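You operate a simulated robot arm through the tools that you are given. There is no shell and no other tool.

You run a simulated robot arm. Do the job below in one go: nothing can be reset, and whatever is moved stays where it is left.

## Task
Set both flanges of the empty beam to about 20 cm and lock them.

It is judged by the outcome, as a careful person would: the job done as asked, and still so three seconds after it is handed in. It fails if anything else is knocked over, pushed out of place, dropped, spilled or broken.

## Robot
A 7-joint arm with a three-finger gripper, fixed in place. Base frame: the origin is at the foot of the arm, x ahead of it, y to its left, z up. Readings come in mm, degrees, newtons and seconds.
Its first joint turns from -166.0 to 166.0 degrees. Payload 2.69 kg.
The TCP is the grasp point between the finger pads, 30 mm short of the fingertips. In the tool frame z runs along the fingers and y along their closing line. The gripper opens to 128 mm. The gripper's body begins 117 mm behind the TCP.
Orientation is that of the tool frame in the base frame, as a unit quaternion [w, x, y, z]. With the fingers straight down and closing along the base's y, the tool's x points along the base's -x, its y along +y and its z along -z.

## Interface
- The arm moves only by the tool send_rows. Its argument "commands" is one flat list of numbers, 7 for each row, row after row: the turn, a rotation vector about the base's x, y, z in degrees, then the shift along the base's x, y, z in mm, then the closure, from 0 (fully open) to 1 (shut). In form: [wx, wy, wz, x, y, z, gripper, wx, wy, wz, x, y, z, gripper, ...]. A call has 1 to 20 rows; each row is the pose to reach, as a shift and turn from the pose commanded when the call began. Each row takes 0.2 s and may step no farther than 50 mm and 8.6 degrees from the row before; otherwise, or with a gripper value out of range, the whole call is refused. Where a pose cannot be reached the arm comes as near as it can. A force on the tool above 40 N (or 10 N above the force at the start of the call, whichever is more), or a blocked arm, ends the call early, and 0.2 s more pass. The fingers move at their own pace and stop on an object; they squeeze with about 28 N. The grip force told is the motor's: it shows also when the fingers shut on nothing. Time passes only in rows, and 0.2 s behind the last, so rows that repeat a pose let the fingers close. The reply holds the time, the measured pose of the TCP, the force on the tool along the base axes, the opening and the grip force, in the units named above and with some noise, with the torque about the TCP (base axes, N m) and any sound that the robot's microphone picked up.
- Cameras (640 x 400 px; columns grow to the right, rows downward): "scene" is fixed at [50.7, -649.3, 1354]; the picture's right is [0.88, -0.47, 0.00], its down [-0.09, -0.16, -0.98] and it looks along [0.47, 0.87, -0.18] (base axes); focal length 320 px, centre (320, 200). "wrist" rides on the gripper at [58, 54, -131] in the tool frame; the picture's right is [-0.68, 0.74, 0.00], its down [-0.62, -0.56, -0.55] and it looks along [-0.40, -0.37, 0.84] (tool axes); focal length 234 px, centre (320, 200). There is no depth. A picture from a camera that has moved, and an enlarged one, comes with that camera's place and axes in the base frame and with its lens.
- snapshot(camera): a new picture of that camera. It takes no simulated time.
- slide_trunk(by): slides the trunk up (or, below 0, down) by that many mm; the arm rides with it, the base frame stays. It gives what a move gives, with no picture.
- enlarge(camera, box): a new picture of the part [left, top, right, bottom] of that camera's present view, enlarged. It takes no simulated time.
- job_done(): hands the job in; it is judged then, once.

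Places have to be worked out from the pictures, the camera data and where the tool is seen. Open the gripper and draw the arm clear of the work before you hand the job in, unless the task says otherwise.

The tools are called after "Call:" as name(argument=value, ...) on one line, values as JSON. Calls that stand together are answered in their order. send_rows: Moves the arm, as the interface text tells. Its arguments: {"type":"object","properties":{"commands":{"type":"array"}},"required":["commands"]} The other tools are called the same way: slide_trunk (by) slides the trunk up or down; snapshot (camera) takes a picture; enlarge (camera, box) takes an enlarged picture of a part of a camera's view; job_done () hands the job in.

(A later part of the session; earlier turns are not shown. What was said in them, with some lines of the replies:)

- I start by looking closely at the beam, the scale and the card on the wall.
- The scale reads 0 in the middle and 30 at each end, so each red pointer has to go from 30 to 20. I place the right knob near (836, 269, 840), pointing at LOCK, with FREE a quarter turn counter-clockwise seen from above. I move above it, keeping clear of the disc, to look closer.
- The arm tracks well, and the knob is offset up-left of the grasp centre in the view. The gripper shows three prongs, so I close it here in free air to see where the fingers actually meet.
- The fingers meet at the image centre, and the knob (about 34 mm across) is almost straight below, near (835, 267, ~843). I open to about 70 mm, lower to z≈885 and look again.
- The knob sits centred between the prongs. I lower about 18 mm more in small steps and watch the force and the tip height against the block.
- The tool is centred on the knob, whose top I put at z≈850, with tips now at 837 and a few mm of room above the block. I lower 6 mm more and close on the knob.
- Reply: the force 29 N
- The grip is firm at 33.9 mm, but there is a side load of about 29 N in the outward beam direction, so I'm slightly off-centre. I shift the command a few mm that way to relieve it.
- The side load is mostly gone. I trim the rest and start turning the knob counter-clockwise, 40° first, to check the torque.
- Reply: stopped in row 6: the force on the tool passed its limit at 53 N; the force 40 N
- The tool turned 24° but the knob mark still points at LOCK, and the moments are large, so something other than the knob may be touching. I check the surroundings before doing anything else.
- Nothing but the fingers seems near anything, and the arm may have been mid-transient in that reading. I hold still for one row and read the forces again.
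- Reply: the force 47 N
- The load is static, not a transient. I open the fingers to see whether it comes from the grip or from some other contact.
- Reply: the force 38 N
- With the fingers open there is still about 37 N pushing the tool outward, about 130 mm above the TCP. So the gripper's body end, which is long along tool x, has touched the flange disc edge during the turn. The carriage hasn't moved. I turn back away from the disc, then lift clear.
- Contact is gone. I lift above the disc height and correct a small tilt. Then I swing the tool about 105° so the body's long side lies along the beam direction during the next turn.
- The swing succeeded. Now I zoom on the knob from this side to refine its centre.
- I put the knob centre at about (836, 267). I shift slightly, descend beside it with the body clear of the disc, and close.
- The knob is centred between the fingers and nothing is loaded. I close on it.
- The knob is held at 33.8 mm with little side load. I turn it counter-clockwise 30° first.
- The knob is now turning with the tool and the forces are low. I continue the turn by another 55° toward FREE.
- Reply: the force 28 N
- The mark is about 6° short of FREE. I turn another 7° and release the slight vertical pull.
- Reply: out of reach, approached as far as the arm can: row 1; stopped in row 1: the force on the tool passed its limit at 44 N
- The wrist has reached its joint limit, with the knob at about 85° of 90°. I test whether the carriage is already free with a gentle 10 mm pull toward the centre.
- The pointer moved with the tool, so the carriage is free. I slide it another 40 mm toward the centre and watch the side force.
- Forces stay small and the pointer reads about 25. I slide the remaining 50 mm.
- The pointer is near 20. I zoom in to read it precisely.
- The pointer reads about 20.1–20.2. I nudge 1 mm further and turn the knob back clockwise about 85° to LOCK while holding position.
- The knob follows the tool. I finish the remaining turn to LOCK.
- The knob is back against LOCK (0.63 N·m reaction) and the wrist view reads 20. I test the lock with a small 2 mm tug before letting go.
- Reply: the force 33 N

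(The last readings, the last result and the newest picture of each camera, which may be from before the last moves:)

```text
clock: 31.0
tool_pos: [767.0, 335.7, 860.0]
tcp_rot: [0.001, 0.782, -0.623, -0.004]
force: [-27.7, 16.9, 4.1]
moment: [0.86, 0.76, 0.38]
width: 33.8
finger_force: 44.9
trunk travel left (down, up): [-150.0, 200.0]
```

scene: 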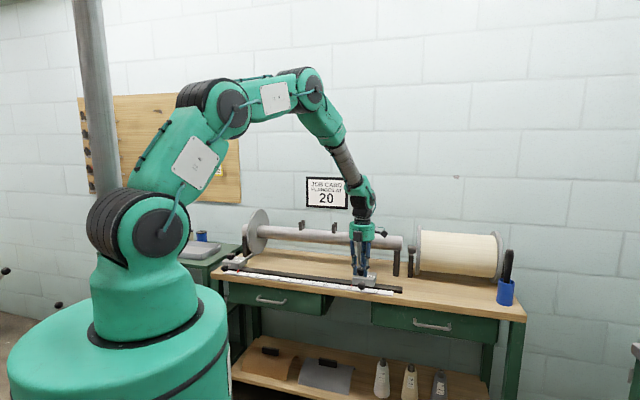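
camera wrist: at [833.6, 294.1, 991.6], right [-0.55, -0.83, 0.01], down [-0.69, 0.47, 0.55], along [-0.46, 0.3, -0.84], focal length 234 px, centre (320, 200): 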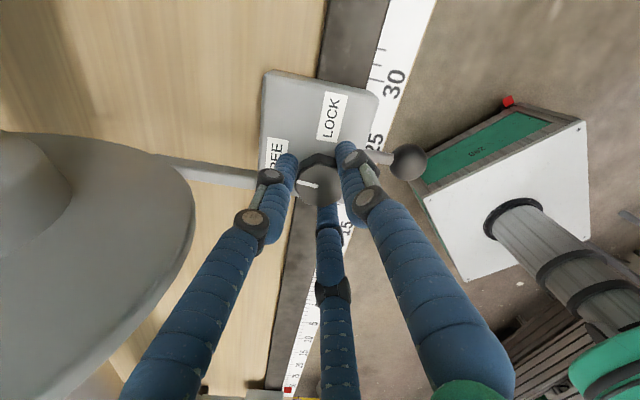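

The force rose to 32 N instead of the carriage sliding, so it is locked. I ease back, open the fingers and lift straight up.

Call:
send_rows(commands=[0, 0, 0, -1, 1, 0, 1, 0, 0, 0, -1, 1, 0, 0.7, 0, 0, 0, -1, 1, 0, 0.42, 0, 0, 0, -1, 1, 0, 0.42, 0, 0, 0, -1, 1, 30, 0.42, 0, 0, 0, -1, 1, 70, 0.42, 0, 0, 0, -1, 1, 115, 0.42, 0, 0, 0, -1, 1, 160, 0.42])

Call:
snapshot(camera="wrist")

Call:
enlarge(camera="scene", box=[210, 190, 410, 315])

Call:
enlarge(camera="wrist", box=[220, 70, 420, 240])

Call:
enlarge(camera="scene", box=[215, 235, 265, 280])

```text
clock: 32.8
tool_pos: [768.0, 336.0, 1019.4]
tcp_rot: [0.001, 0.782, -0.623, -0.005]
force: [0.1, -0.7, -1.3]
moment: [0.02, 0.02, 0.02]
width: 74.5
finger_force: 0.1
trunk travel left (down, up): [-150.0, 200.0]
```

```text
taken
camera wrist: at [728.9, 267.2, 1151.6], right [-0.87, 0.5, 0.01], down [0.42, 0.72, 0.55], along [0.27, 0.48, -0.84], focal length 234 px, centre (320, 200)
```

wrist: 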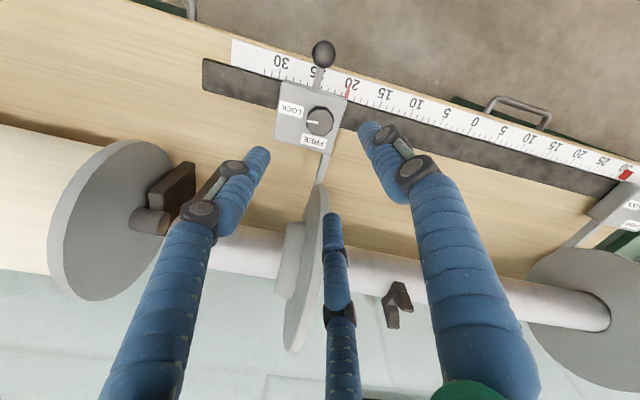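

```text
3.20 times, centred on (310, 252) of scene
camera zoom: at [50.7, -649.3, 1354.0], right [0.88, -0.47, 0.0], down [-0.09, -0.16, -0.98], along [0.47, 0.87, -0.18], focal length 1023 px, centre (352, 32)
```

zoom: 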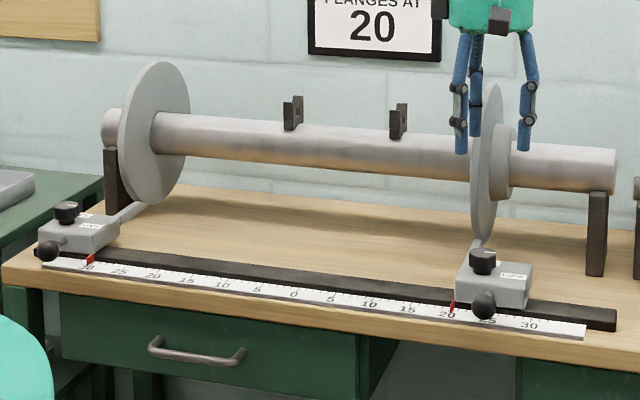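

```text
2.35 times, centred on (320, 155) of wrist
camera zoom: at [728.9, 267.2, 1151.6], right [-0.87, 0.5, 0.01], down [0.42, 0.72, 0.55], along [0.27, 0.48, -0.84], focal length 551 px, centre (320, 306)
```

zoom: 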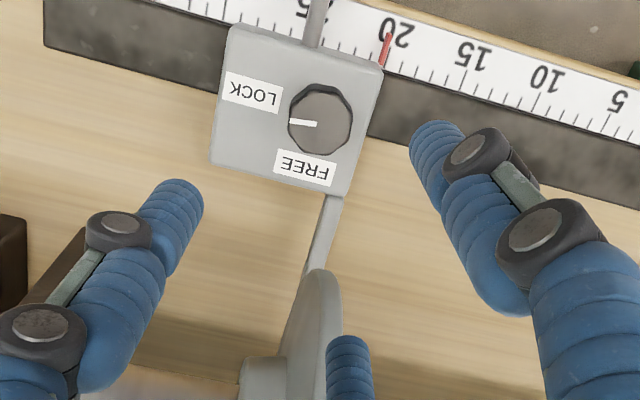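

```text
8.89 times, centred on (240, 258) of scene
camera zoom: at [50.7, -649.3, 1354.0], right [0.88, -0.47, 0.0], down [-0.09, -0.16, -0.98], along [0.47, 0.87, -0.18], focal length 2842 px, centre (1031, -311)
```

zoom: 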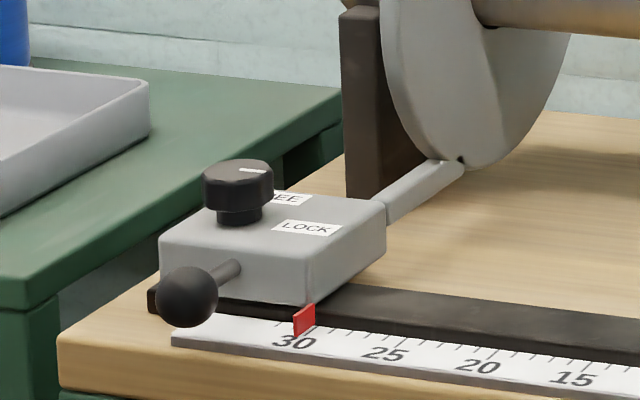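

The right flange reads 20. The knob mark looks perhaps a few degrees off LOCK, so I zoom in further to judge it.

Call:
enlarge(camera="wrist", box=[280, 75, 350, 155])

Call:
enlarge(camera="scene", box=[345, 260, 380, 290])

```text
5.00 times, centred on (315, 115) of wrist
camera zoom: at [728.9, 267.2, 1151.6], right [-0.87, 0.5, 0.01], down [0.42, 0.72, 0.55], along [0.27, 0.48, -0.84], focal length 1171 px, centre (345, 625)
```

zoom: 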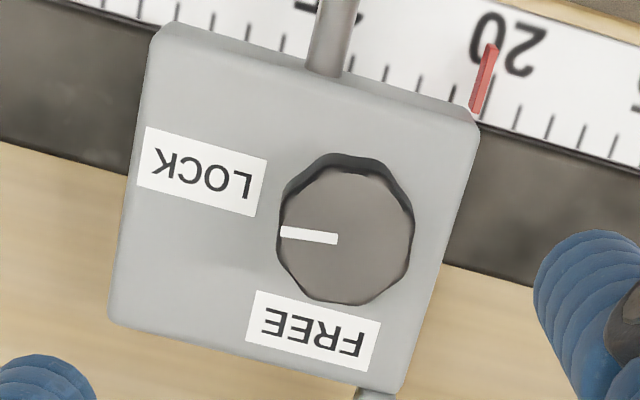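

```text
13.33 times, centred on (362, 275) of scene
camera zoom: at [50.7, -649.3, 1354.0], right [0.88, -0.47, 0.0], down [-0.09, -0.16, -0.98], along [0.47, 0.87, -0.18], focal length 4263 px, centre (-247, -800)
```

zoom: 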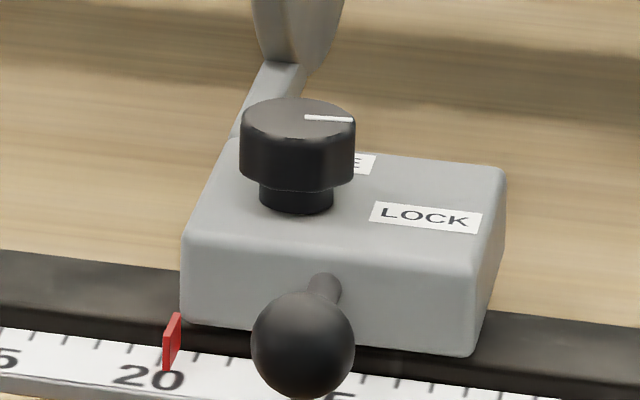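

The mark lines up with LOCK as it did at the start, and the right side is done. The left block has the same labels (LOCK toward +beam, FREE behind), so it needs the same counter-clockwise turn. I expect its knob near (355, 748), so I raise and travel parallel to the rail at a safe height.

Call:
send_rows(commands=[0, 0, 0, 0, 0, 40, 0.42, 0, 0, 0, -32, 32, 40, 0.42, 0, 0, 0, -64, 64, 40, 0.42, 0, 0, 0, -96, 96, 40, 0.42, 0, 0, 0, -128, 128, 40, 0.42, 0, 0, 0, -160, 160, 40, 0.42, 0, 0, 0, -192, 192, 40, 0.42, 0, 0, 0, -224, 224, 40, 0.42, 0, 0, 0, -256, 256, 40, 0.42, 0, 0, 0, -288, 288, 40, 0.42, 0, 0, 0, -320, 320, 40, 0.42, 0, 0, 0, -350, 350, 40, 0.42, 0, 0, 0, -380, 380, 40, 0.42, 0, 0, 0, -412, 410, 40, 0.42])

Call:
snapshot(camera="wrist")

Call:
snapshot(camera="scene")

```text
clock: 35.8
tool_pos: [354.8, 745.1, 1060.8]
tcp_rot: [0.0, 0.782, -0.623, -0.004]
force: [0.6, 0.2, -0.1]
moment: [0.03, 0.01, -0.01]
width: 74.3
finger_force: 0.0
trunk travel left (down, up): [-150.0, 200.0]
```

```text
taken
camera wrist: at [316.7, 677.6, 1192.7], right [-0.87, 0.5, 0.01], down [0.42, 0.72, 0.55], along [0.27, 0.48, -0.84], focal length 234 px, centre (320, 200)
```

wrist: 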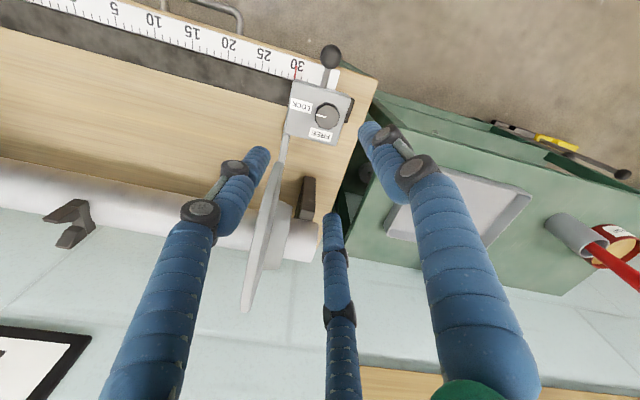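

```text
taken
```

scene: 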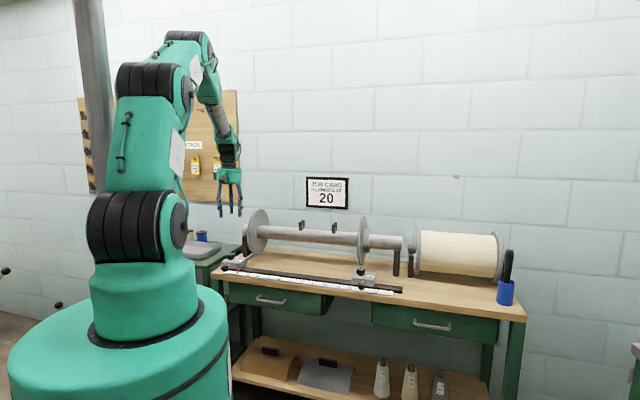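

The left knob is slightly ahead of the tool in this view. I zoom in for its position and labels.

Call:
enlarge(camera="wrist", box=[280, 75, 360, 155])

```text
5.00 times, centred on (320, 115) of wrist
camera zoom: at [316.7, 677.6, 1192.7], right [-0.87, 0.5, 0.01], down [0.42, 0.72, 0.55], along [0.27, 0.48, -0.84], focal length 1171 px, centre (320, 625)
```

zoom: 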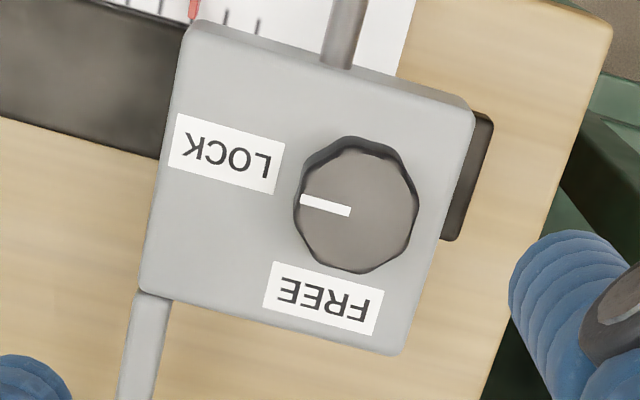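

The labels are confirmed: LOCK now, FREE a quarter turn counter-clockwise. I put the knob at about (347.8, 755.5), so I move over it and descend to z≈953 to refine.

Call:
send_rows(commands=[0, 0, 0, -4, 5, -25, 0.42, 0, 0, 0, -7.3, 10, -50, 0.42, 0, 0, 0, -7.3, 10, -80, 0.42, 0, 0, 0, -7.3, 10, -107, 0.42])

Call:
enlarge(camera="wrist", box=[250, 80, 390, 190])

Call:
enlarge(camera="scene", box=[180, 140, 300, 290])

```text
clock: 36.8
tool_pos: [349.4, 756.7, 949.7]
tcp_rot: [0.001, 0.782, -0.623, -0.004]
force: [-0.3, -0.2, 0.4]
moment: [0.0, -0.01, 0.0]
width: 74.3
finger_force: 0.1
trunk travel left (down, up): [-150.0, 200.0]
```

```text
3.64 times, centred on (320, 135) of wrist
camera zoom: at [310.0, 686.9, 1082.3], right [-0.87, 0.5, 0.01], down [0.42, 0.72, 0.55], along [0.27, 0.48, -0.84], focal length 852 px, centre (320, 436)
```

zoom: 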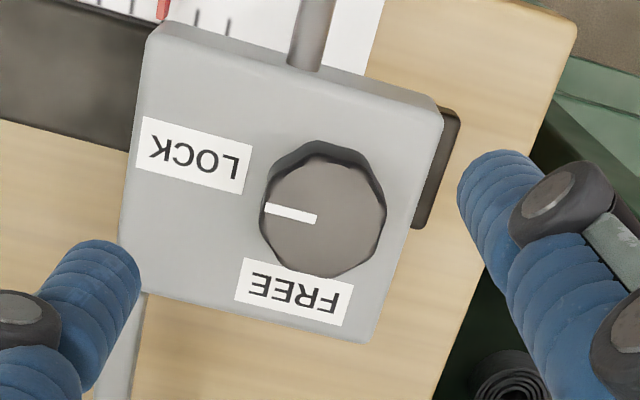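

```text
2.67 times, centred on (240, 215) of scene
camera zoom: at [50.7, -649.3, 1354.0], right [0.88, -0.47, 0.0], down [-0.09, -0.16, -0.98], along [0.47, 0.87, -0.18], focal length 853 px, centre (533, 160)
```

zoom: 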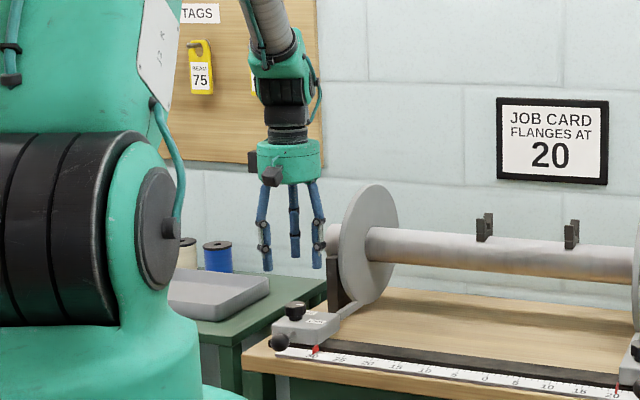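

The knob is centred under the tool. I descend beside the disc, then check height before closing.

Call:
send_rows(commands=[0, 0, 0, 0, -0.5, -30, 0.42, 0, 0, 0, 0, -0.5, -60, 0.42, 0, 0, 0, 0, -0.5, -80, 0.42, 0, 0, 0, 0, -0.5, -88, 0.42])

Call:
enlarge(camera="wrist", box=[220, 70, 420, 240])

Call:
enlarge(camera="scene", box=[190, 180, 280, 290])

```text
clock: 37.8
tool_pos: [347.9, 755.3, 861.4]
tcp_rot: [0.001, 0.782, -0.623, -0.004]
force: [0.5, 0.1, 0.2]
moment: [-0.01, 0.0, 0.03]
width: 74.2
finger_force: 0.1
trunk travel left (down, up): [-150.0, 200.0]
```

```text
2.35 times, centred on (320, 155) of wrist
camera zoom: at [309.3, 688.0, 995.0], right [-0.87, 0.5, 0.01], down [0.42, 0.72, 0.55], along [0.27, 0.48, -0.84], focal length 551 px, centre (320, 306)
```

zoom: 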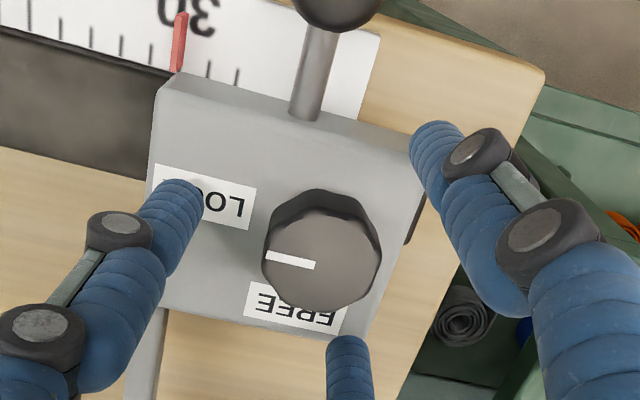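

```text
3.64 times, centred on (235, 235) of scene
camera zoom: at [50.7, -649.3, 1354.0], right [0.88, -0.47, 0.0], down [-0.09, -0.16, -0.98], along [0.47, 0.87, -0.18], focal length 1163 px, centre (629, 73)
```

zoom: 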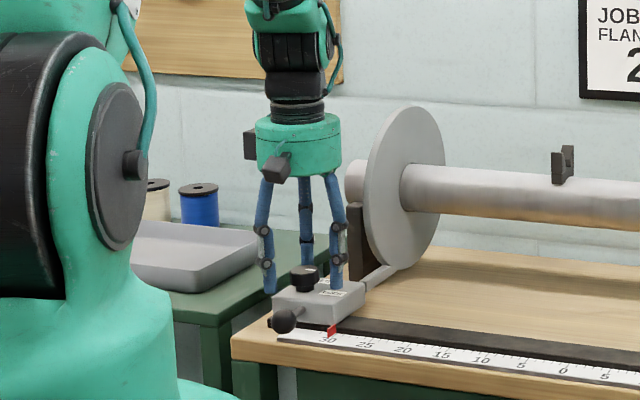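

The view matches the right-hand grasp. I lower 2 mm, trim sideways slightly and close.

Call:
send_rows(commands=[0, 0, 0, -0.4, -0.7, -2, 0.42, 0, 0, 0, -0.4, -0.7, -2, 0.6, 0, 0, 0, -0.4, -0.7, -2, 0.75, 0, 0, 0, -0.4, -0.7, -2, 1, 0, 0, 0, -0.4, -0.7, -2, 1])

```text
clock: 39.0
tool_pos: [348.2, 755.9, 860.6]
tcp_rot: [0.0, 0.782, -0.624, -0.003]
force: [-3.0, 1.2, -1.4]
moment: [0.11, 0.09, -0.01]
width: 34.0
finger_force: 45.6
trunk travel left (down, up): [-150.0, 200.0]
```

The grip is clean with almost no side load. I turn counter-clockwise, in two stages, toward FREE.

Call:
send_rows(commands=[0, 0, 6, 0, 0, 0, 1, 0, 0, 12, 0, 0, 0, 1, 0, 0, 18, 0, 0, 0, 1, 0, 0, 24, 0, 0, 0, 1, 0, 0, 30, 0, 0, 0, 1, 0, 0, 36, 0, 0, 0, 1, 0, 0, 42, 0, 0, 0, 1])

Call:
enlarge(camera="wrist", box=[220, 70, 420, 240])

```text
clock: 40.6
tool_pos: [348.4, 755.4, 861.4]
tcp_rot: [0.003, 0.954, -0.301, -0.004]
force: [-1.7, -0.1, -11.9]
moment: [0.29, -0.11, 0.0]
width: 33.9
finger_force: 45.3
trunk travel left (down, up): [-150.0, 200.0]
```

```text
2.35 times, centred on (320, 155) of wrist
camera zoom: at [365.6, 679.6, 993.4], right [-0.98, -0.21, 0.01], down [-0.17, 0.82, 0.55], along [-0.13, 0.53, -0.84], focal length 551 px, centre (320, 306)
```

zoom: 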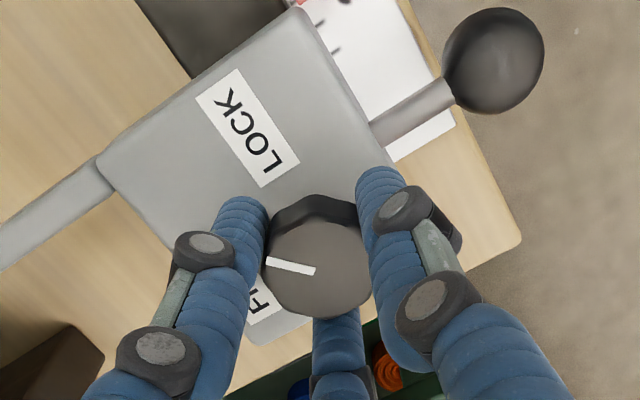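

The knob follows. I continue another 47° to reach FREE.

Call:
send_rows(commands=[0, 0, 6, 0, 0, -1, 1, 0, 0, 12, 0, 0, -1, 1, 0, 0, 18, 0, 0, -1, 1, 0, 0, 24, 0, 0, -1, 1, 0, 0, 30, 0, 0, -1, 1, 0, 0, 36, 0, 0, -1, 1, 0, 0, 42, 0, 0, -1, 1, 0, 0, 45, 0, 0, -1, 1, 0, 0, 47, 0, 0, -1, 1])

Call:
enlarge(camera="wrist", box=[220, 70, 420, 240])

```text
clock: 42.6
tool_pos: [347.1, 755.2, 861.0]
tcp_rot: [0.003, 0.994, 0.105, -0.002]
force: [-13.0, -10.1, -1.4]
moment: [-0.2, 0.48, -0.01]
width: 33.9
finger_force: 44.8
trunk travel left (down, up): [-150.0, 200.0]
```

```text
2.35 times, centred on (320, 155) of wrist
camera zoom: at [416.2, 717.3, 993.3], right [-0.51, -0.86, 0.01], down [-0.72, 0.43, 0.55], along [-0.48, 0.27, -0.84], focal length 551 px, centre (320, 306)
```

zoom: 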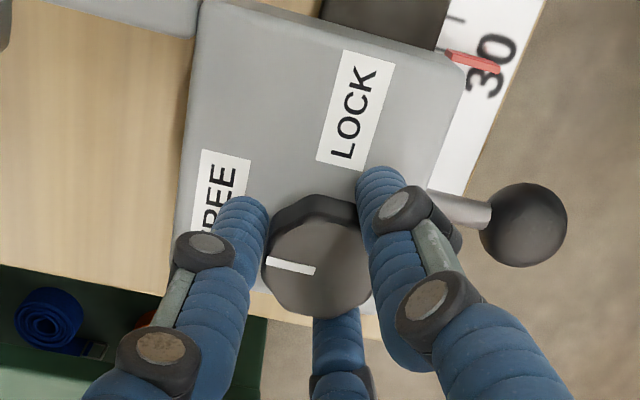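

The mark points at FREE. I slide this carriage 45 mm toward the centre, with the force limit as protection.

Call:
send_rows(commands=[0, 0, 0, 1, -1, 0, 1, 0, 0, 0, 3, -3, 0, 1, 0, 0, 0, 6, -6, 0, 1, 0, 0, 0, 9, -9, 0, 1, 0, 0, 0, 12, -12, 0, 1, 0, 0, 0, 15, -15, 0, 1, 0, 0, 0, 18, -18, 0, 1, 0, 0, 0, 21, -21, 0, 1, 0, 0, 0, 24, -24, 0, 1, 0, 0, 0, 27, -27, 0, 1, 0, 0, 0, 30, -30, 0, 1, 0, 0, 0, 32, -32, 0, 1])

Call:
enlarge(camera="scene", box=[210, 240, 280, 290])

```text
clock: 45.2
tool_pos: [378.6, 724.9, 860.7]
tcp_rot: [0.003, 0.995, 0.105, -0.003]
force: [-7.0, -4.8, -4.2]
moment: [0.16, 0.21, 0.0]
width: 33.9
finger_force: 44.7
trunk travel left (down, up): [-150.0, 200.0]
```

```text
8.00 times, centred on (245, 265) of scene
camera zoom: at [50.7, -649.3, 1354.0], right [0.88, -0.47, 0.0], down [-0.09, -0.16, -0.98], along [0.47, 0.87, -0.18], focal length 2558 px, centre (920, -320)
```

zoom: 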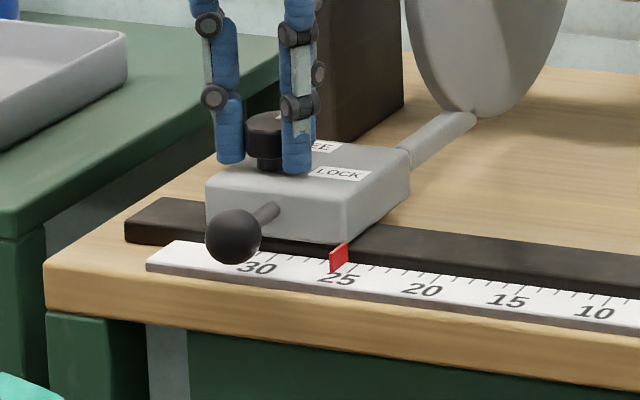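

The carriage is sliding freely, with the pointer at about 25.5. I slide the remaining 55 mm.

Call:
send_rows(commands=[0, 0, 0, 3, -3, 0, 1, 0, 0, 0, 6, -6, 0, 1, 0, 0, 0, 9, -9, 0, 1, 0, 0, 0, 12, -12, 0, 1, 0, 0, 0, 15, -15, 0, 1, 0, 0, 0, 18, -18, 0, 1, 0, 0, 0, 21, -21, 0, 1, 0, 0, 0, 24, -24, 0, 1, 0, 0, 0, 27, -27, 0, 1, 0, 0, 0, 30, -30, 0, 1, 0, 0, 0, 33, -33, 0, 1, 0, 0, 0, 36, -36, 0, 1, 0, 0, 0, 38, -38, 0, 1])

Call:
enlarge(camera="scene", box=[240, 260, 280, 285])

Call:
enlarge(camera="wrist", box=[300, 0, 460, 130])

```text
clock: 48.0
tool_pos: [417.0, 687.3, 860.4]
tcp_rot: [0.003, 0.995, 0.103, -0.002]
force: [-1.2, 2.4, -1.1]
moment: [0.2, 0.11, -0.01]
width: 33.7
finger_force: 44.9
trunk travel left (down, up): [-150.0, 200.0]
```

```text
16.00 times, centred on (260, 272) of scene
camera zoom: at [50.7, -649.3, 1354.0], right [0.88, -0.47, 0.0], down [-0.09, -0.16, -0.98], along [0.47, 0.87, -0.18], focal length 5116 px, centre (1280, -960)
```

zoom: 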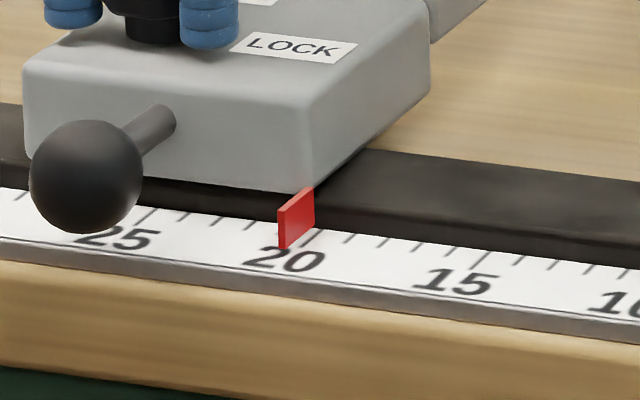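

```text
3.08 times, centred on (380, 65) of wrist
camera zoom: at [485.6, 647.8, 993.3], right [-0.51, -0.86, 0.01], down [-0.72, 0.43, 0.55], along [-0.48, 0.27, -0.84], focal length 720 px, centre (135, 615)
```

zoom: 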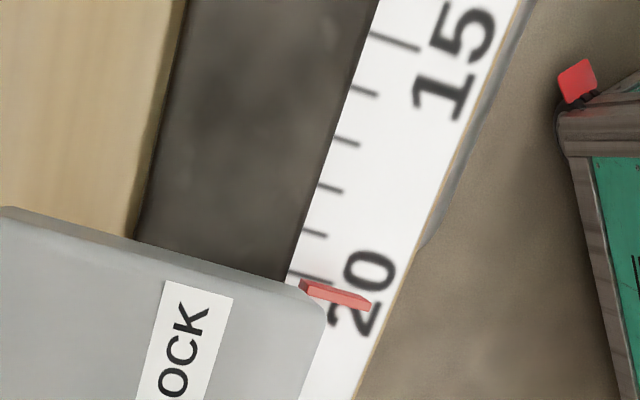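

The left pointer reads about 20.1–20.2. I nudge 1 mm and turn the knob clockwise back toward LOCK.

Call:
send_rows(commands=[0, 0, 0, 1, -1, 0, 1, 0, 0, -6, 1, -1, 0, 1, 0, 0, -12, 1, -1, 0, 1, 0, 0, -18, 1, -1, 0, 1, 0, 0, -24, 1, -1, 0, 1, 0, 0, -30, 1, -1, 0, 1, 0, 0, -36, 1, -1, 0, 1, 0, 0, -42, 1, -1, 0, 1, 0, 0, -48, 1, -1, 0, 1])

Call:
send_rows(commands=[0, 0, -6, 0, 0, 0, 1, 0, 0, -12, 0, 0, 0, 1, 0, 0, -18, 0, 0, 0, 1, 0, 0, -24, 0, 0, 0, 1, 0, 0, -30, 0, 0, 0, 1, 0, 0, -36, 0, 0, 0, 1, 0, 0, -41, 0, 0, 0, 1, 0, 0, -44, 0, 0, 0, 1, 0, 0, -44, 0, 0, 0, 1])

Call:
enlarge(camera="wrist", box=[220, 70, 420, 240])

```text
clock: 50.0
tool_pos: [418.5, 684.1, 860.7]
tcp_rot: [0.002, 0.95, -0.312, -0.003]
force: [2.6, 4.7, 0.3]
moment: [0.25, -0.24, -0.02]
width: 34.0
finger_force: 45.3
trunk travel left (down, up): [-150.0, 200.0]
```

```text
clock: 52.0
tool_pos: [418.8, 684.2, 860.8]
tcp_rot: [0.001, 0.765, -0.644, -0.004]
force: [3.1, 3.2, -0.6]
moment: [0.08, -0.11, 0.51]
width: 33.9
finger_force: 45.3
trunk travel left (down, up): [-150.0, 200.0]
```

```text
2.35 times, centred on (320, 155) of wrist
camera zoom: at [376.4, 618.1, 993.4], right [-0.84, 0.54, 0.01], down [0.46, 0.7, 0.55], along [0.29, 0.47, -0.84], focal length 551 px, centre (320, 306)
```

zoom: 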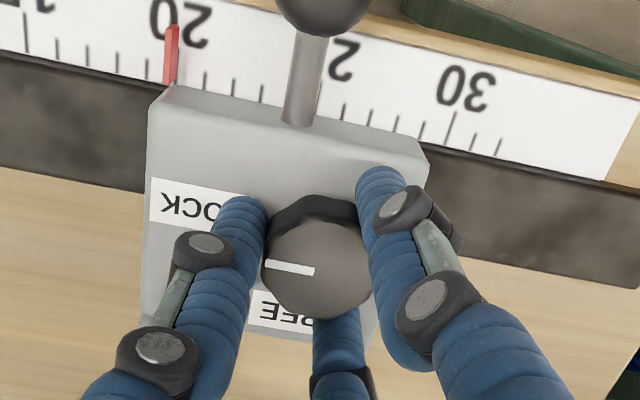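

The knob is seated again (0.51 N·m reaction) and the mark points to LOCK. The pointer reads 20. I tug gently to confirm the lock.

Call:
send_rows(commands=[0, 0, 0, -0.8, 0.8, 0, 1, 0, 0, 0, -1.6, 1.6, 0, 1, 0, 0, 0, -1.6, 1.6, 0, 1])

```text
clock: 52.8
tool_pos: [418.5, 685.3, 860.9]
tcp_rot: [0.001, 0.766, -0.643, -0.003]
force: [18.4, -12.9, 5.3]
moment: [-0.68, -0.58, 0.29]
width: 33.6
finger_force: 45.5
trunk travel left (down, up): [-150.0, 200.0]
```

The reaction rose to 22 N with no sliding, so it is locked. I ease back, open and lift, then check the mark and pointer.

Call:
send_rows(commands=[0, 0, 0, 1.4, -1.4, 0, 1, 0, 0, 0, 1.4, -1.4, 0, 0.7, 0, 0, 0, 1.4, -1.4, 0, 0.42, 0, 0, 0, 1.4, -1.4, 0, 0.42, 0, 0, 0, 1.4, -1.4, 30, 0.42, 0, 0, 0, 1.4, -1.4, 70, 0.42, 0, 0, 0, 1.4, -1.4, 115, 0.42, 0, 0, 0, 1.4, -1.4, 160, 0.42, 0, 0, 0, 1.4, -1.4, 200, 0.42])

Call:
snapshot(camera="wrist")

Call:
enlarge(camera="wrist", box=[270, 55, 370, 155])

Call:
enlarge(camera="scene", box=[235, 240, 285, 290])

Call:
enlarge(camera="scene", box=[330, 250, 380, 300])

```text
clock: 54.8
tool_pos: [418.6, 682.2, 1061.9]
tcp_rot: [0.001, 0.766, -0.643, -0.005]
force: [0.3, -0.5, -0.2]
moment: [0.02, -0.03, -0.02]
width: 74.0
finger_force: 0.0
trunk travel left (down, up): [-150.0, 200.0]
```

```text
taken
camera wrist: at [375.9, 616.7, 1194.5], right [-0.84, 0.54, 0.01], down [0.46, 0.7, 0.55], along [0.29, 0.46, -0.84], focal length 234 px, centre (320, 200)
```

wrist: 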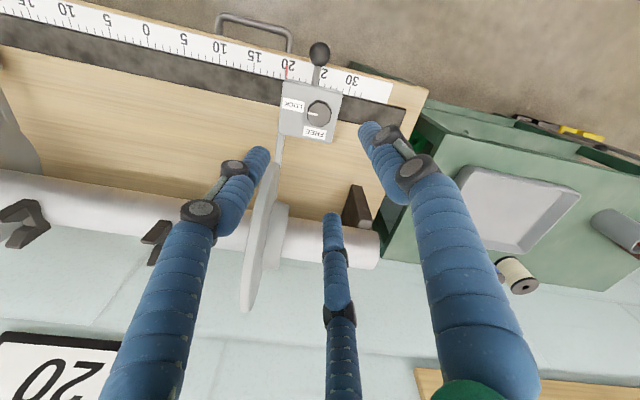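

```text
4.00 times, centred on (320, 105) of wrist
camera zoom: at [375.9, 616.7, 1194.5], right [-0.84, 0.54, 0.01], down [0.46, 0.7, 0.55], along [0.29, 0.46, -0.84], focal length 937 px, centre (320, 580)
```

zoom: 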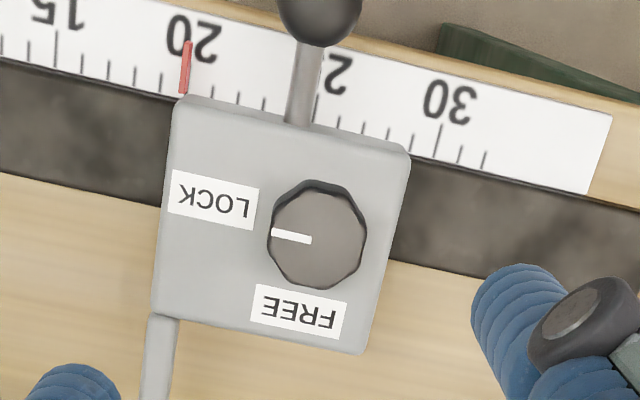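

```text
8.00 times, centred on (260, 265) of scene
camera zoom: at [50.7, -649.3, 1354.0], right [0.88, -0.47, 0.0], down [-0.09, -0.16, -0.98], along [0.47, 0.87, -0.18], focal length 2558 px, centre (800, -320)
```

zoom: 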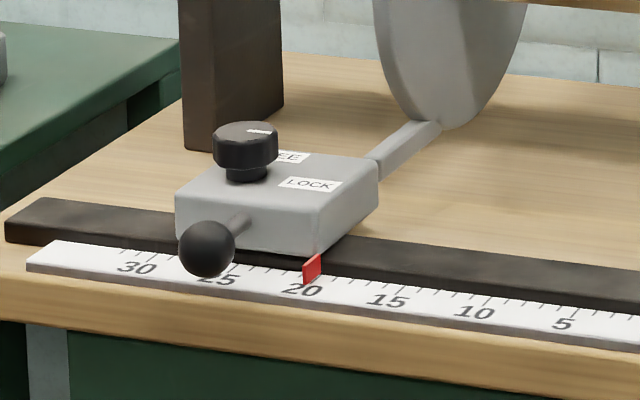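

```text
8.00 times, centred on (355, 275) of scene
camera zoom: at [50.7, -649.3, 1354.0], right [0.88, -0.47, 0.0], down [-0.09, -0.16, -0.98], along [0.47, 0.87, -0.18], focal length 2558 px, centre (40, -400)
```

zoom: 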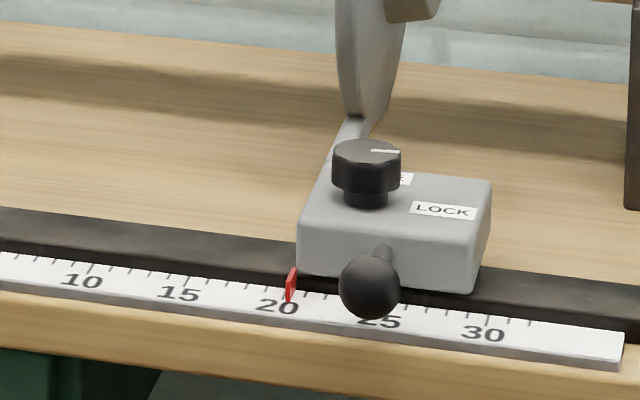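

The left side reads 20 and its mark is aligned with LOCK. The right knob's mark seems about 5° short of full LOCK by comparison, so I go back to seat it fully and recheck its pointer from above.

Call:
send_rows(commands=[0, 0, 2, 30, -30, 0, 0.42, 0, 0, 4, 60, -60, 0, 0.42, 0, 0, 6, 90, -90, 0, 0.42, 0, 0, 8, 120, -119, 0, 0.42, 0, 0, 10, 150, -149, 0, 0.42, 0, 0, 12, 180, -178, 0, 0.42, 0, 0, 12, 210, -208, 0, 0.42, 0, 0, 12, 240, -238, 0, 0.42, 0, 0, 12, 270, -268, 0, 0.42, 0, 0, 12, 300, -298, 0, 0.42, 0, 0, 12, 326, -324, 0, 0.42, 0, 0, 12, 348.5, -346, 0, 0.42])

Call:
enlarge(camera="wrist", box=[280, 65, 370, 155])

Call:
enlarge(camera="wrist", box=[320, 75, 370, 115])

```text
clock: 57.4
tool_pos: [767.3, 338.4, 1062.1]
tcp_rot: [0.001, 0.828, -0.56, -0.004]
force: [-0.1, -0.3, -0.2]
moment: [0.0, -0.02, -0.01]
width: 73.9
finger_force: 0.1
trunk travel left (down, up): [-150.0, 200.0]
```

```text
4.44 times, centred on (325, 110) of wrist
camera zoom: at [739.3, 265.4, 1193.6], right [-0.94, 0.35, 0.01], down [0.3, 0.78, 0.55], along [0.19, 0.52, -0.84], focal length 1041 px, centre (298, 600)
```

zoom: 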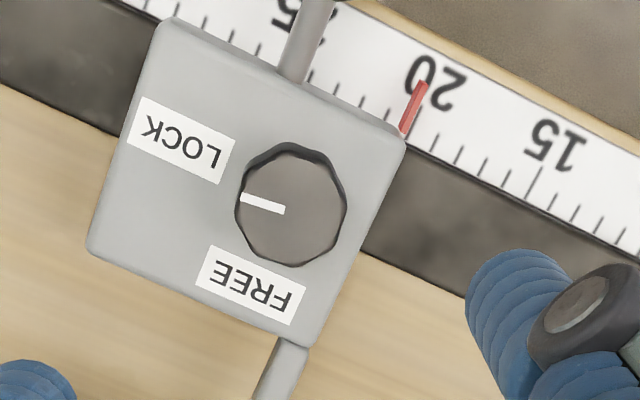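

```text
10.00 times, centred on (345, 95) of wrist
camera zoom: at [739.3, 265.4, 1193.6], right [-0.94, 0.35, 0.01], down [0.3, 0.78, 0.55], along [0.19, 0.52, -0.84], focal length 2342 px, centre (70, 1250)
```

zoom: 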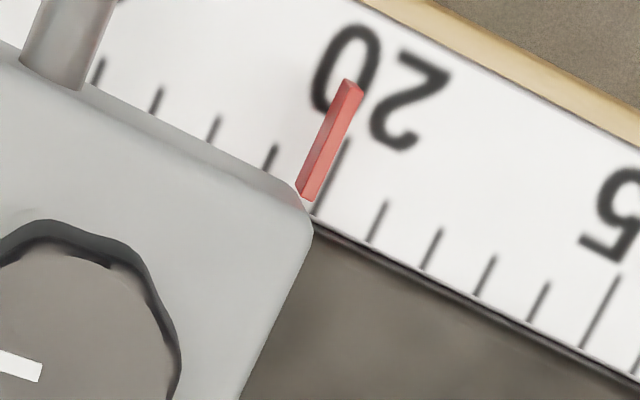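

The right pointer reads about 20.3, and the knob mark is about 7° short of the LOCK label line. I descend to re-grip and seat it fully.

Call:
send_rows(commands=[0, 0, 0, 0, -0.8, -40, 0.42, 0, 0, 0, 0, -0.8, -80, 0.42, 0, 0, 0, 0, -0.8, -120, 0.42, 0, 0, 0, 0, -0.8, -160, 0.42, 0, 0, 0, 0, -0.8, -185, 0.42, 0, 0, 0, 0, -0.8, -202, 0.42])

Call:
enlarge(camera="wrist", box=[220, 70, 420, 240])

```text
clock: 58.8
tool_pos: [767.9, 336.9, 861.6]
tcp_rot: [0.001, 0.828, -0.56, -0.004]
force: [0.2, -0.9, 0.2]
moment: [0.01, 0.02, 0.01]
width: 74.2
finger_force: 0.1
trunk travel left (down, up): [-150.0, 200.0]
```

```text
2.35 times, centred on (320, 155) of wrist
camera zoom: at [739.5, 264.5, 994.4], right [-0.94, 0.35, 0.01], down [0.3, 0.78, 0.55], along [0.19, 0.52, -0.84], focal length 551 px, centre (320, 306)
```

zoom: 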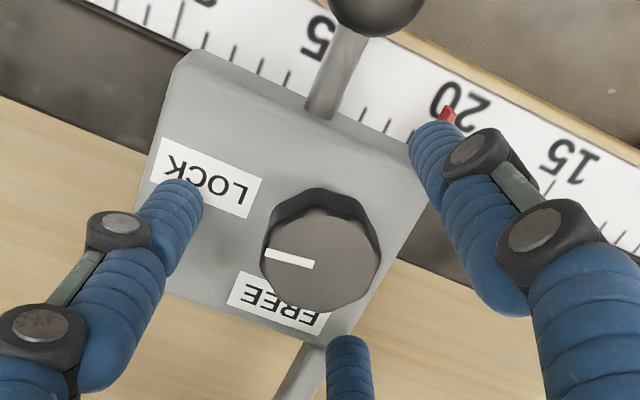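

The fingers line up with the knob. I close, and since I'm gripping anyway I'll unlock, trim the 3 mm, and lock fully.

Call:
send_rows(commands=[0, 0, 0, 0, 0, -2, 0.6, 0, 0, 0, 0, 0, -2, 0.75, 0, 0, 0, 0, 0, -2, 1, 0, 0, 0, 0, 0, -2, 1])

Call:
send_rows(commands=[0, 0, 6, 0, 0, 0, 1, 0, 0, 12, 0, 0, 0, 1, 0, 0, 18, 0, 0, 0, 1, 0, 0, 24, 0, 0, 0, 1, 0, 0, 30, 0, 0, 0, 1, 0, 0, 36, 0, 0, 0, 1, 0, 0, 42, 0, 0, 0, 1, 0, 0, 48, 0, 0, 0, 1, 0, 0, 54, 0, 0, 0, 1, 0, 0, 60, 0, 0, 0, 1, 0, 0, 66, 0, 0, 0, 1, 0, 0, 72, 0, 0, 0, 1, 0, 0, 76, 0, 0, 0, 1])

Call:
enlarge(camera="wrist", box=[220, 70, 420, 240])

```text
clock: 59.8
tool_pos: [768.2, 336.4, 858.5]
tcp_rot: [0.001, 0.829, -0.56, -0.004]
force: [-1.2, -5.0, 0.0]
moment: [-0.21, -0.14, 0.04]
width: 34.2
finger_force: 45.1
trunk travel left (down, up): [-150.0, 200.0]
```

```text
clock: 62.6
tool_pos: [766.1, 337.5, 857.8]
tcp_rot: [0.003, 0.998, 0.07, -0.002]
force: [-10.9, -11.8, 24.6]
moment: [-0.08, 0.14, 0.02]
width: 33.7
finger_force: 44.9
trunk travel left (down, up): [-150.0, 200.0]
```

```text
2.35 times, centred on (320, 155) of wrist
camera zoom: at [831.5, 294.4, 991.0], right [-0.57, -0.82, 0.01], down [-0.69, 0.48, 0.55], along [-0.45, 0.31, -0.84], focal length 551 px, centre (320, 306)
```

zoom: 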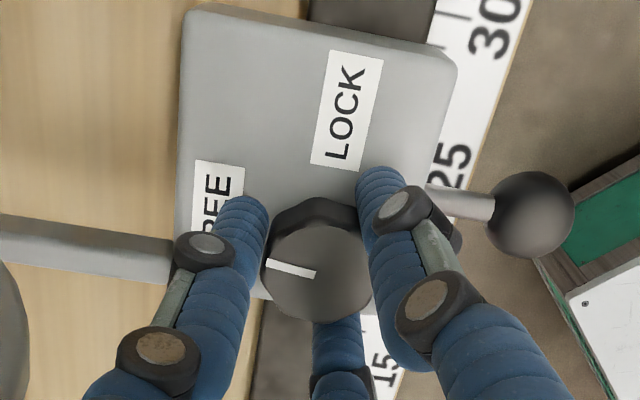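

The knob is at FREE again. I relieve the vertical load, shift 3 mm inward and check the pointer.

Call:
send_rows(commands=[0, 0, 0, 0, 0, 1.5, 1, 0, 0, 0, -1.1, 1.1, 1.5, 1, 0, 0, 0, -2.2, 2.2, 1.5, 1, 0, 0, 0, -2.2, 2.2, 1.5, 1])

Call:
enlarge(camera="scene", box=[336, 278, 366, 294])

```text
clock: 63.6
tool_pos: [762.9, 340.1, 859.3]
tcp_rot: [0.003, 0.998, 0.069, -0.002]
force: [-7.0, -10.1, 9.2]
moment: [0.0, -0.09, -0.04]
width: 33.9
finger_force: 45.5
trunk travel left (down, up): [-150.0, 200.0]
```

```text
16.00 times, centred on (351, 286) of scene
camera zoom: at [50.7, -649.3, 1354.0], right [0.88, -0.47, 0.0], down [-0.09, -0.16, -0.98], along [0.47, 0.87, -0.18], focal length 5116 px, centre (-176, -1176)
```

zoom: 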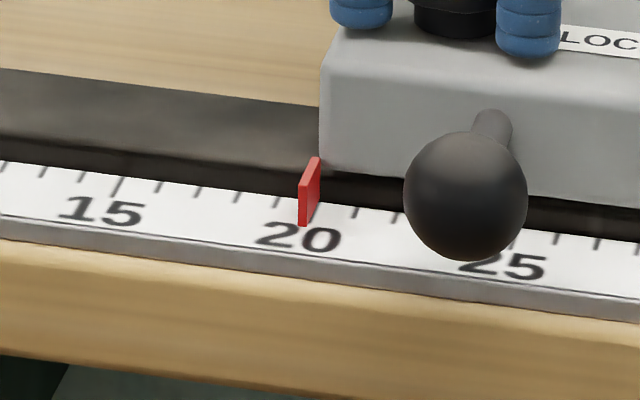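

The pointer is now on the 20 mark. I turn back to LOCK, going a few degrees further this time to seat it.

Call:
send_rows(commands=[0, 0, -6, 0, 0, 0, 1, 0, 0, -12, 0, 0, 0, 1, 0, 0, -18, 0, 0, 0, 1, 0, 0, -24, 0, 0, 0, 1, 0, 0, -30, 0, 0, 0, 1, 0, 0, -36, 0, 0, 0, 1, 0, 0, -42, 0, 0, 0, 1, 0, 0, -48, 0, 0, 0, 1, 0, 0, -54, 0, 0, 0, 1, 0, 0, -60, 0, 0, 0, 1, 0, 0, -66, 0, 0, 0, 1, 0, 0, -72, 0, 0, 0, 1, 0, 0, -78, 0, 0, 0, 1, 0, 0, -84, 0, 0, 0, 1, 0, 0, -88, 0, 0, 0, 1, 0, 0, -90, 0, 0, 0, 1, 0, 0, -90, 0, 0, 0, 1])

Call:
enlarge(camera="wrist", box=[220, 70, 420, 240])

```text
clock: 67.2
tool_pos: [762.7, 338.5, 858.6]
tcp_rot: [0.001, 0.754, -0.657, -0.004]
force: [-13.8, -10.4, -4.9]
moment: [-0.11, 0.13, 0.52]
width: 33.4
finger_force: 44.9
trunk travel left (down, up): [-150.0, 200.0]
```

```text
2.35 times, centred on (320, 155) of wrist
camera zoom: at [719.2, 274.8, 990.8], right [-0.82, 0.57, 0.01], down [0.48, 0.68, 0.55], along [0.31, 0.46, -0.84], focal length 551 px, centre (320, 306)
```

zoom: 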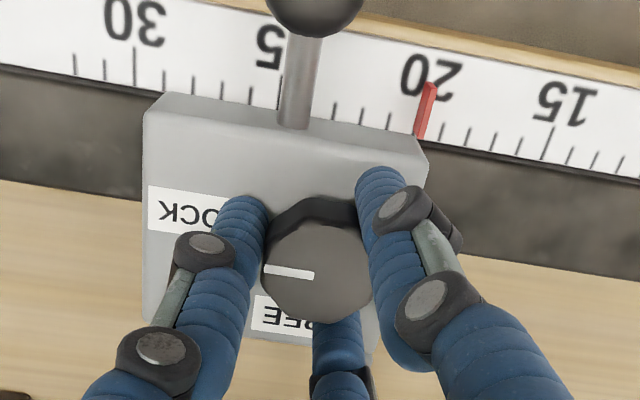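

The mark is now parallel with the LOCK label, matching its original position, with a 0.52 N·m stop reaction. I tug once to confirm, then ease back, open and lift.

Call:
send_rows(commands=[0, 0, 0, 1.4, 0, 0, 1, 0, 0, 0, 2.2, -0.8, 0, 1, 0, 0, 0, 2.8, -1.4, 0, 1])

Call:
send_rows(commands=[0, 0, 0, -2, 2, 0, 1, 0, 0, 0, -2, 2, 0, 0.7, 0, 0, 0, -2, 2, 0, 0.42, 0, 0, 0, -2, 2, 0, 0.42, 0, 0, 0, -2, 2, 30, 0.42, 0, 0, 0, -2, 2, 70, 0.42, 0, 0, 0, -2, 2, 115, 0.42, 0, 0, 0, -2, 2, 160, 0.42, 0, 0, 0, -2, 2, 205, 0.42])

Call:
enlarge(camera="wrist", box=[270, 65, 370, 155])

Call:
enlarge(camera="wrist", box=[320, 75, 370, 115])

Call:
snapshot(camera="scene")

```text
clock: 68.1
tool_pos: [764.3, 339.2, 857.8]
tcp_rot: [0.003, 0.754, -0.657, -0.005]
force: [-9.3, -1.5, 9.7]
moment: [0.46, 0.93, 0.21]
width: 33.7
finger_force: 44.8
trunk travel left (down, up): [-150.0, 200.0]
stopped in row 3: the force on the tool passed its limit at 41 N (the readings are from after the stop); the commanded pose is now the measured one
```

```text
clock: 70.1
tool_pos: [763.3, 342.6, 1061.2]
tcp_rot: [0.002, 0.755, -0.656, -0.006]
force: [0.0, 0.1, -0.4]
moment: [0.01, 0.0, 0.01]
width: 74.2
finger_force: 0.1
trunk travel left (down, up): [-150.0, 200.0]
```

```text
4.44 times, centred on (320, 110) of wrist
camera zoom: at [719.6, 277.8, 1194.4], right [-0.82, 0.57, 0.01], down [0.48, 0.69, 0.55], along [0.3, 0.45, -0.84], focal length 1041 px, centre (320, 600)
```

zoom: 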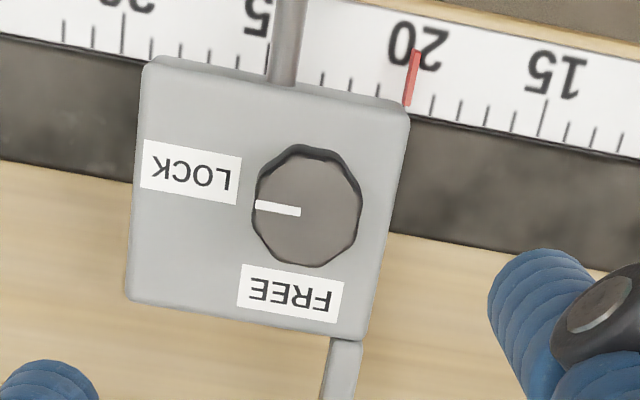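

```text
10.00 times, centred on (345, 95) of wrist
camera zoom: at [719.6, 277.8, 1194.4], right [-0.82, 0.57, 0.01], down [0.48, 0.69, 0.55], along [0.3, 0.45, -0.84], focal length 2342 px, centre (70, 1250)
```

zoom: 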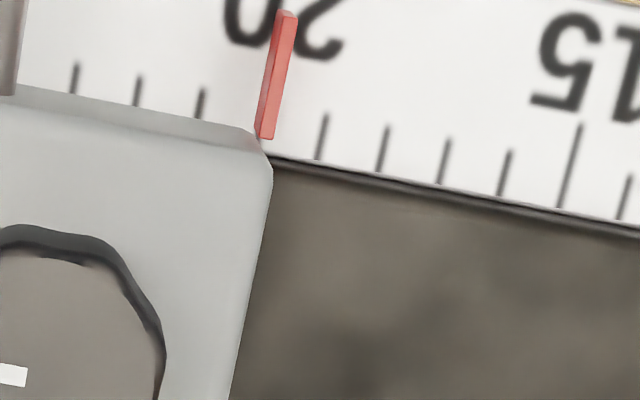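

```text
taken
```

scene: 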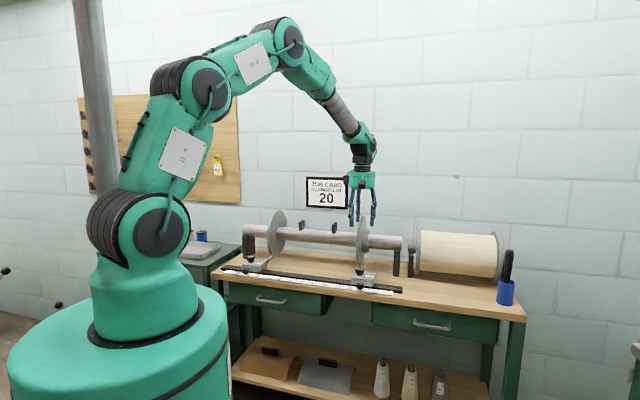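

The right pointer now sits exactly on 20 and the mark lines up with LOCK. I open fully and draw the arm up and back from the bench.

Call:
send_rows(commands=[0, 0, 0, 0, 0, 40, 0.2, 0, 0, 0, -25, 0, 80, 0, 0, 0, 0, -55, 0, 110, 0, 0, 0, 0, -90, 10, 130, 0, 0, 0, 0, -125, 20, 135, 0, 0, 0, 0, -160, 30, 135, 0, 0, 0, 0, -190, 30, 135, 0, 0, 0, 0, -220, 20, 135, 0, 0, 0, 0, -250, 10, 135, 0])

Call:
snapshot(camera="scene")

Call:
enlarge(camera="scene", box=[210, 190, 410, 315])

Call:
snapshot(camera="wrist")

```text
clock: 72.1
tool_pos: [511.0, 350.8, 1198.3]
tcp_rot: [0.001, 0.754, -0.656, -0.005]
force: [0.6, 0.1, 0.5]
moment: [0.01, -0.02, 0.0]
width: 127.8
finger_force: 0.0
trunk travel left (down, up): [-150.0, 200.0]
```

```text
taken
```

scene: 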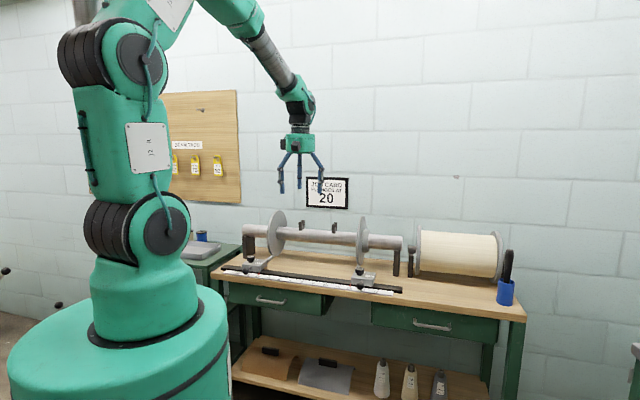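

```text
3.20 times, centred on (310, 252) of scene
camera zoom: at [50.7, -649.3, 1354.0], right [0.88, -0.47, 0.0], down [-0.09, -0.16, -0.98], along [0.47, 0.87, -0.18], focal length 1023 px, centre (352, 32)
```

zoom: 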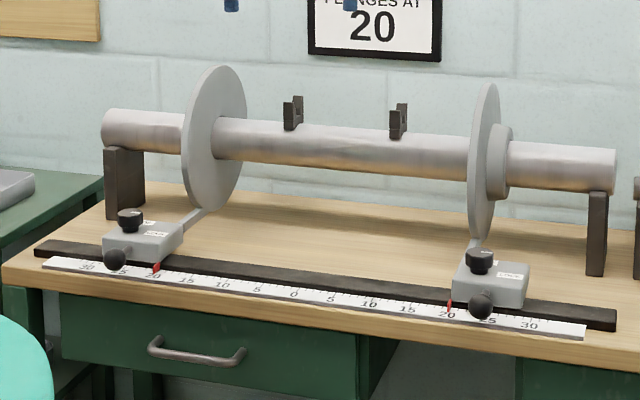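

```text
taken
camera wrist: at [467.0, 285.5, 1330.5], right [-0.82, 0.57, 0.01], down [0.48, 0.68, 0.55], along [0.3, 0.46, -0.84], focal length 234 px, centre (320, 200)
```

wrist: 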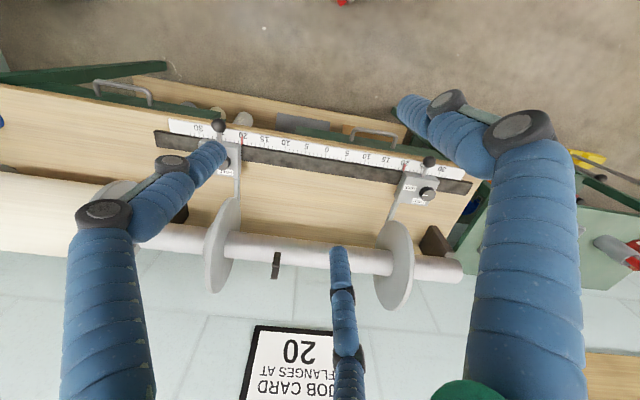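

Both flanges sit at 20 on the scale with both knobs at LOCK. Nothing else has been disturbed, the gripper is open and the arm is clear, so I hand the job in.

Call:
job_done()

```text
The job is handed in.
```

Both flanges of the empty beam are set at 20 cm on the scale and locked. I have handed the job in.

- **Position:** each flange carriage started at 30 and now has its red pointer on the 20 mark, to within about 1–2 mm as read from the cameras. I first locked the right one at about 20.3, then unlocked it and reset it to 20.
- **Lock:** both knobs point to LOCK. I tugged each carriage by its knob after locking. The force rose to 22 N on the left and 41 N on the right, and I saw no sliding.
- **Contact during the job:** on my first attempt to turn the right knob, the gripper touched the edge of the right flange disc. I backed off, changed the angle and saw no shift or damage.

Nothing else on the bench looks disturbed, and the arm is drawn clear with the gripper open.
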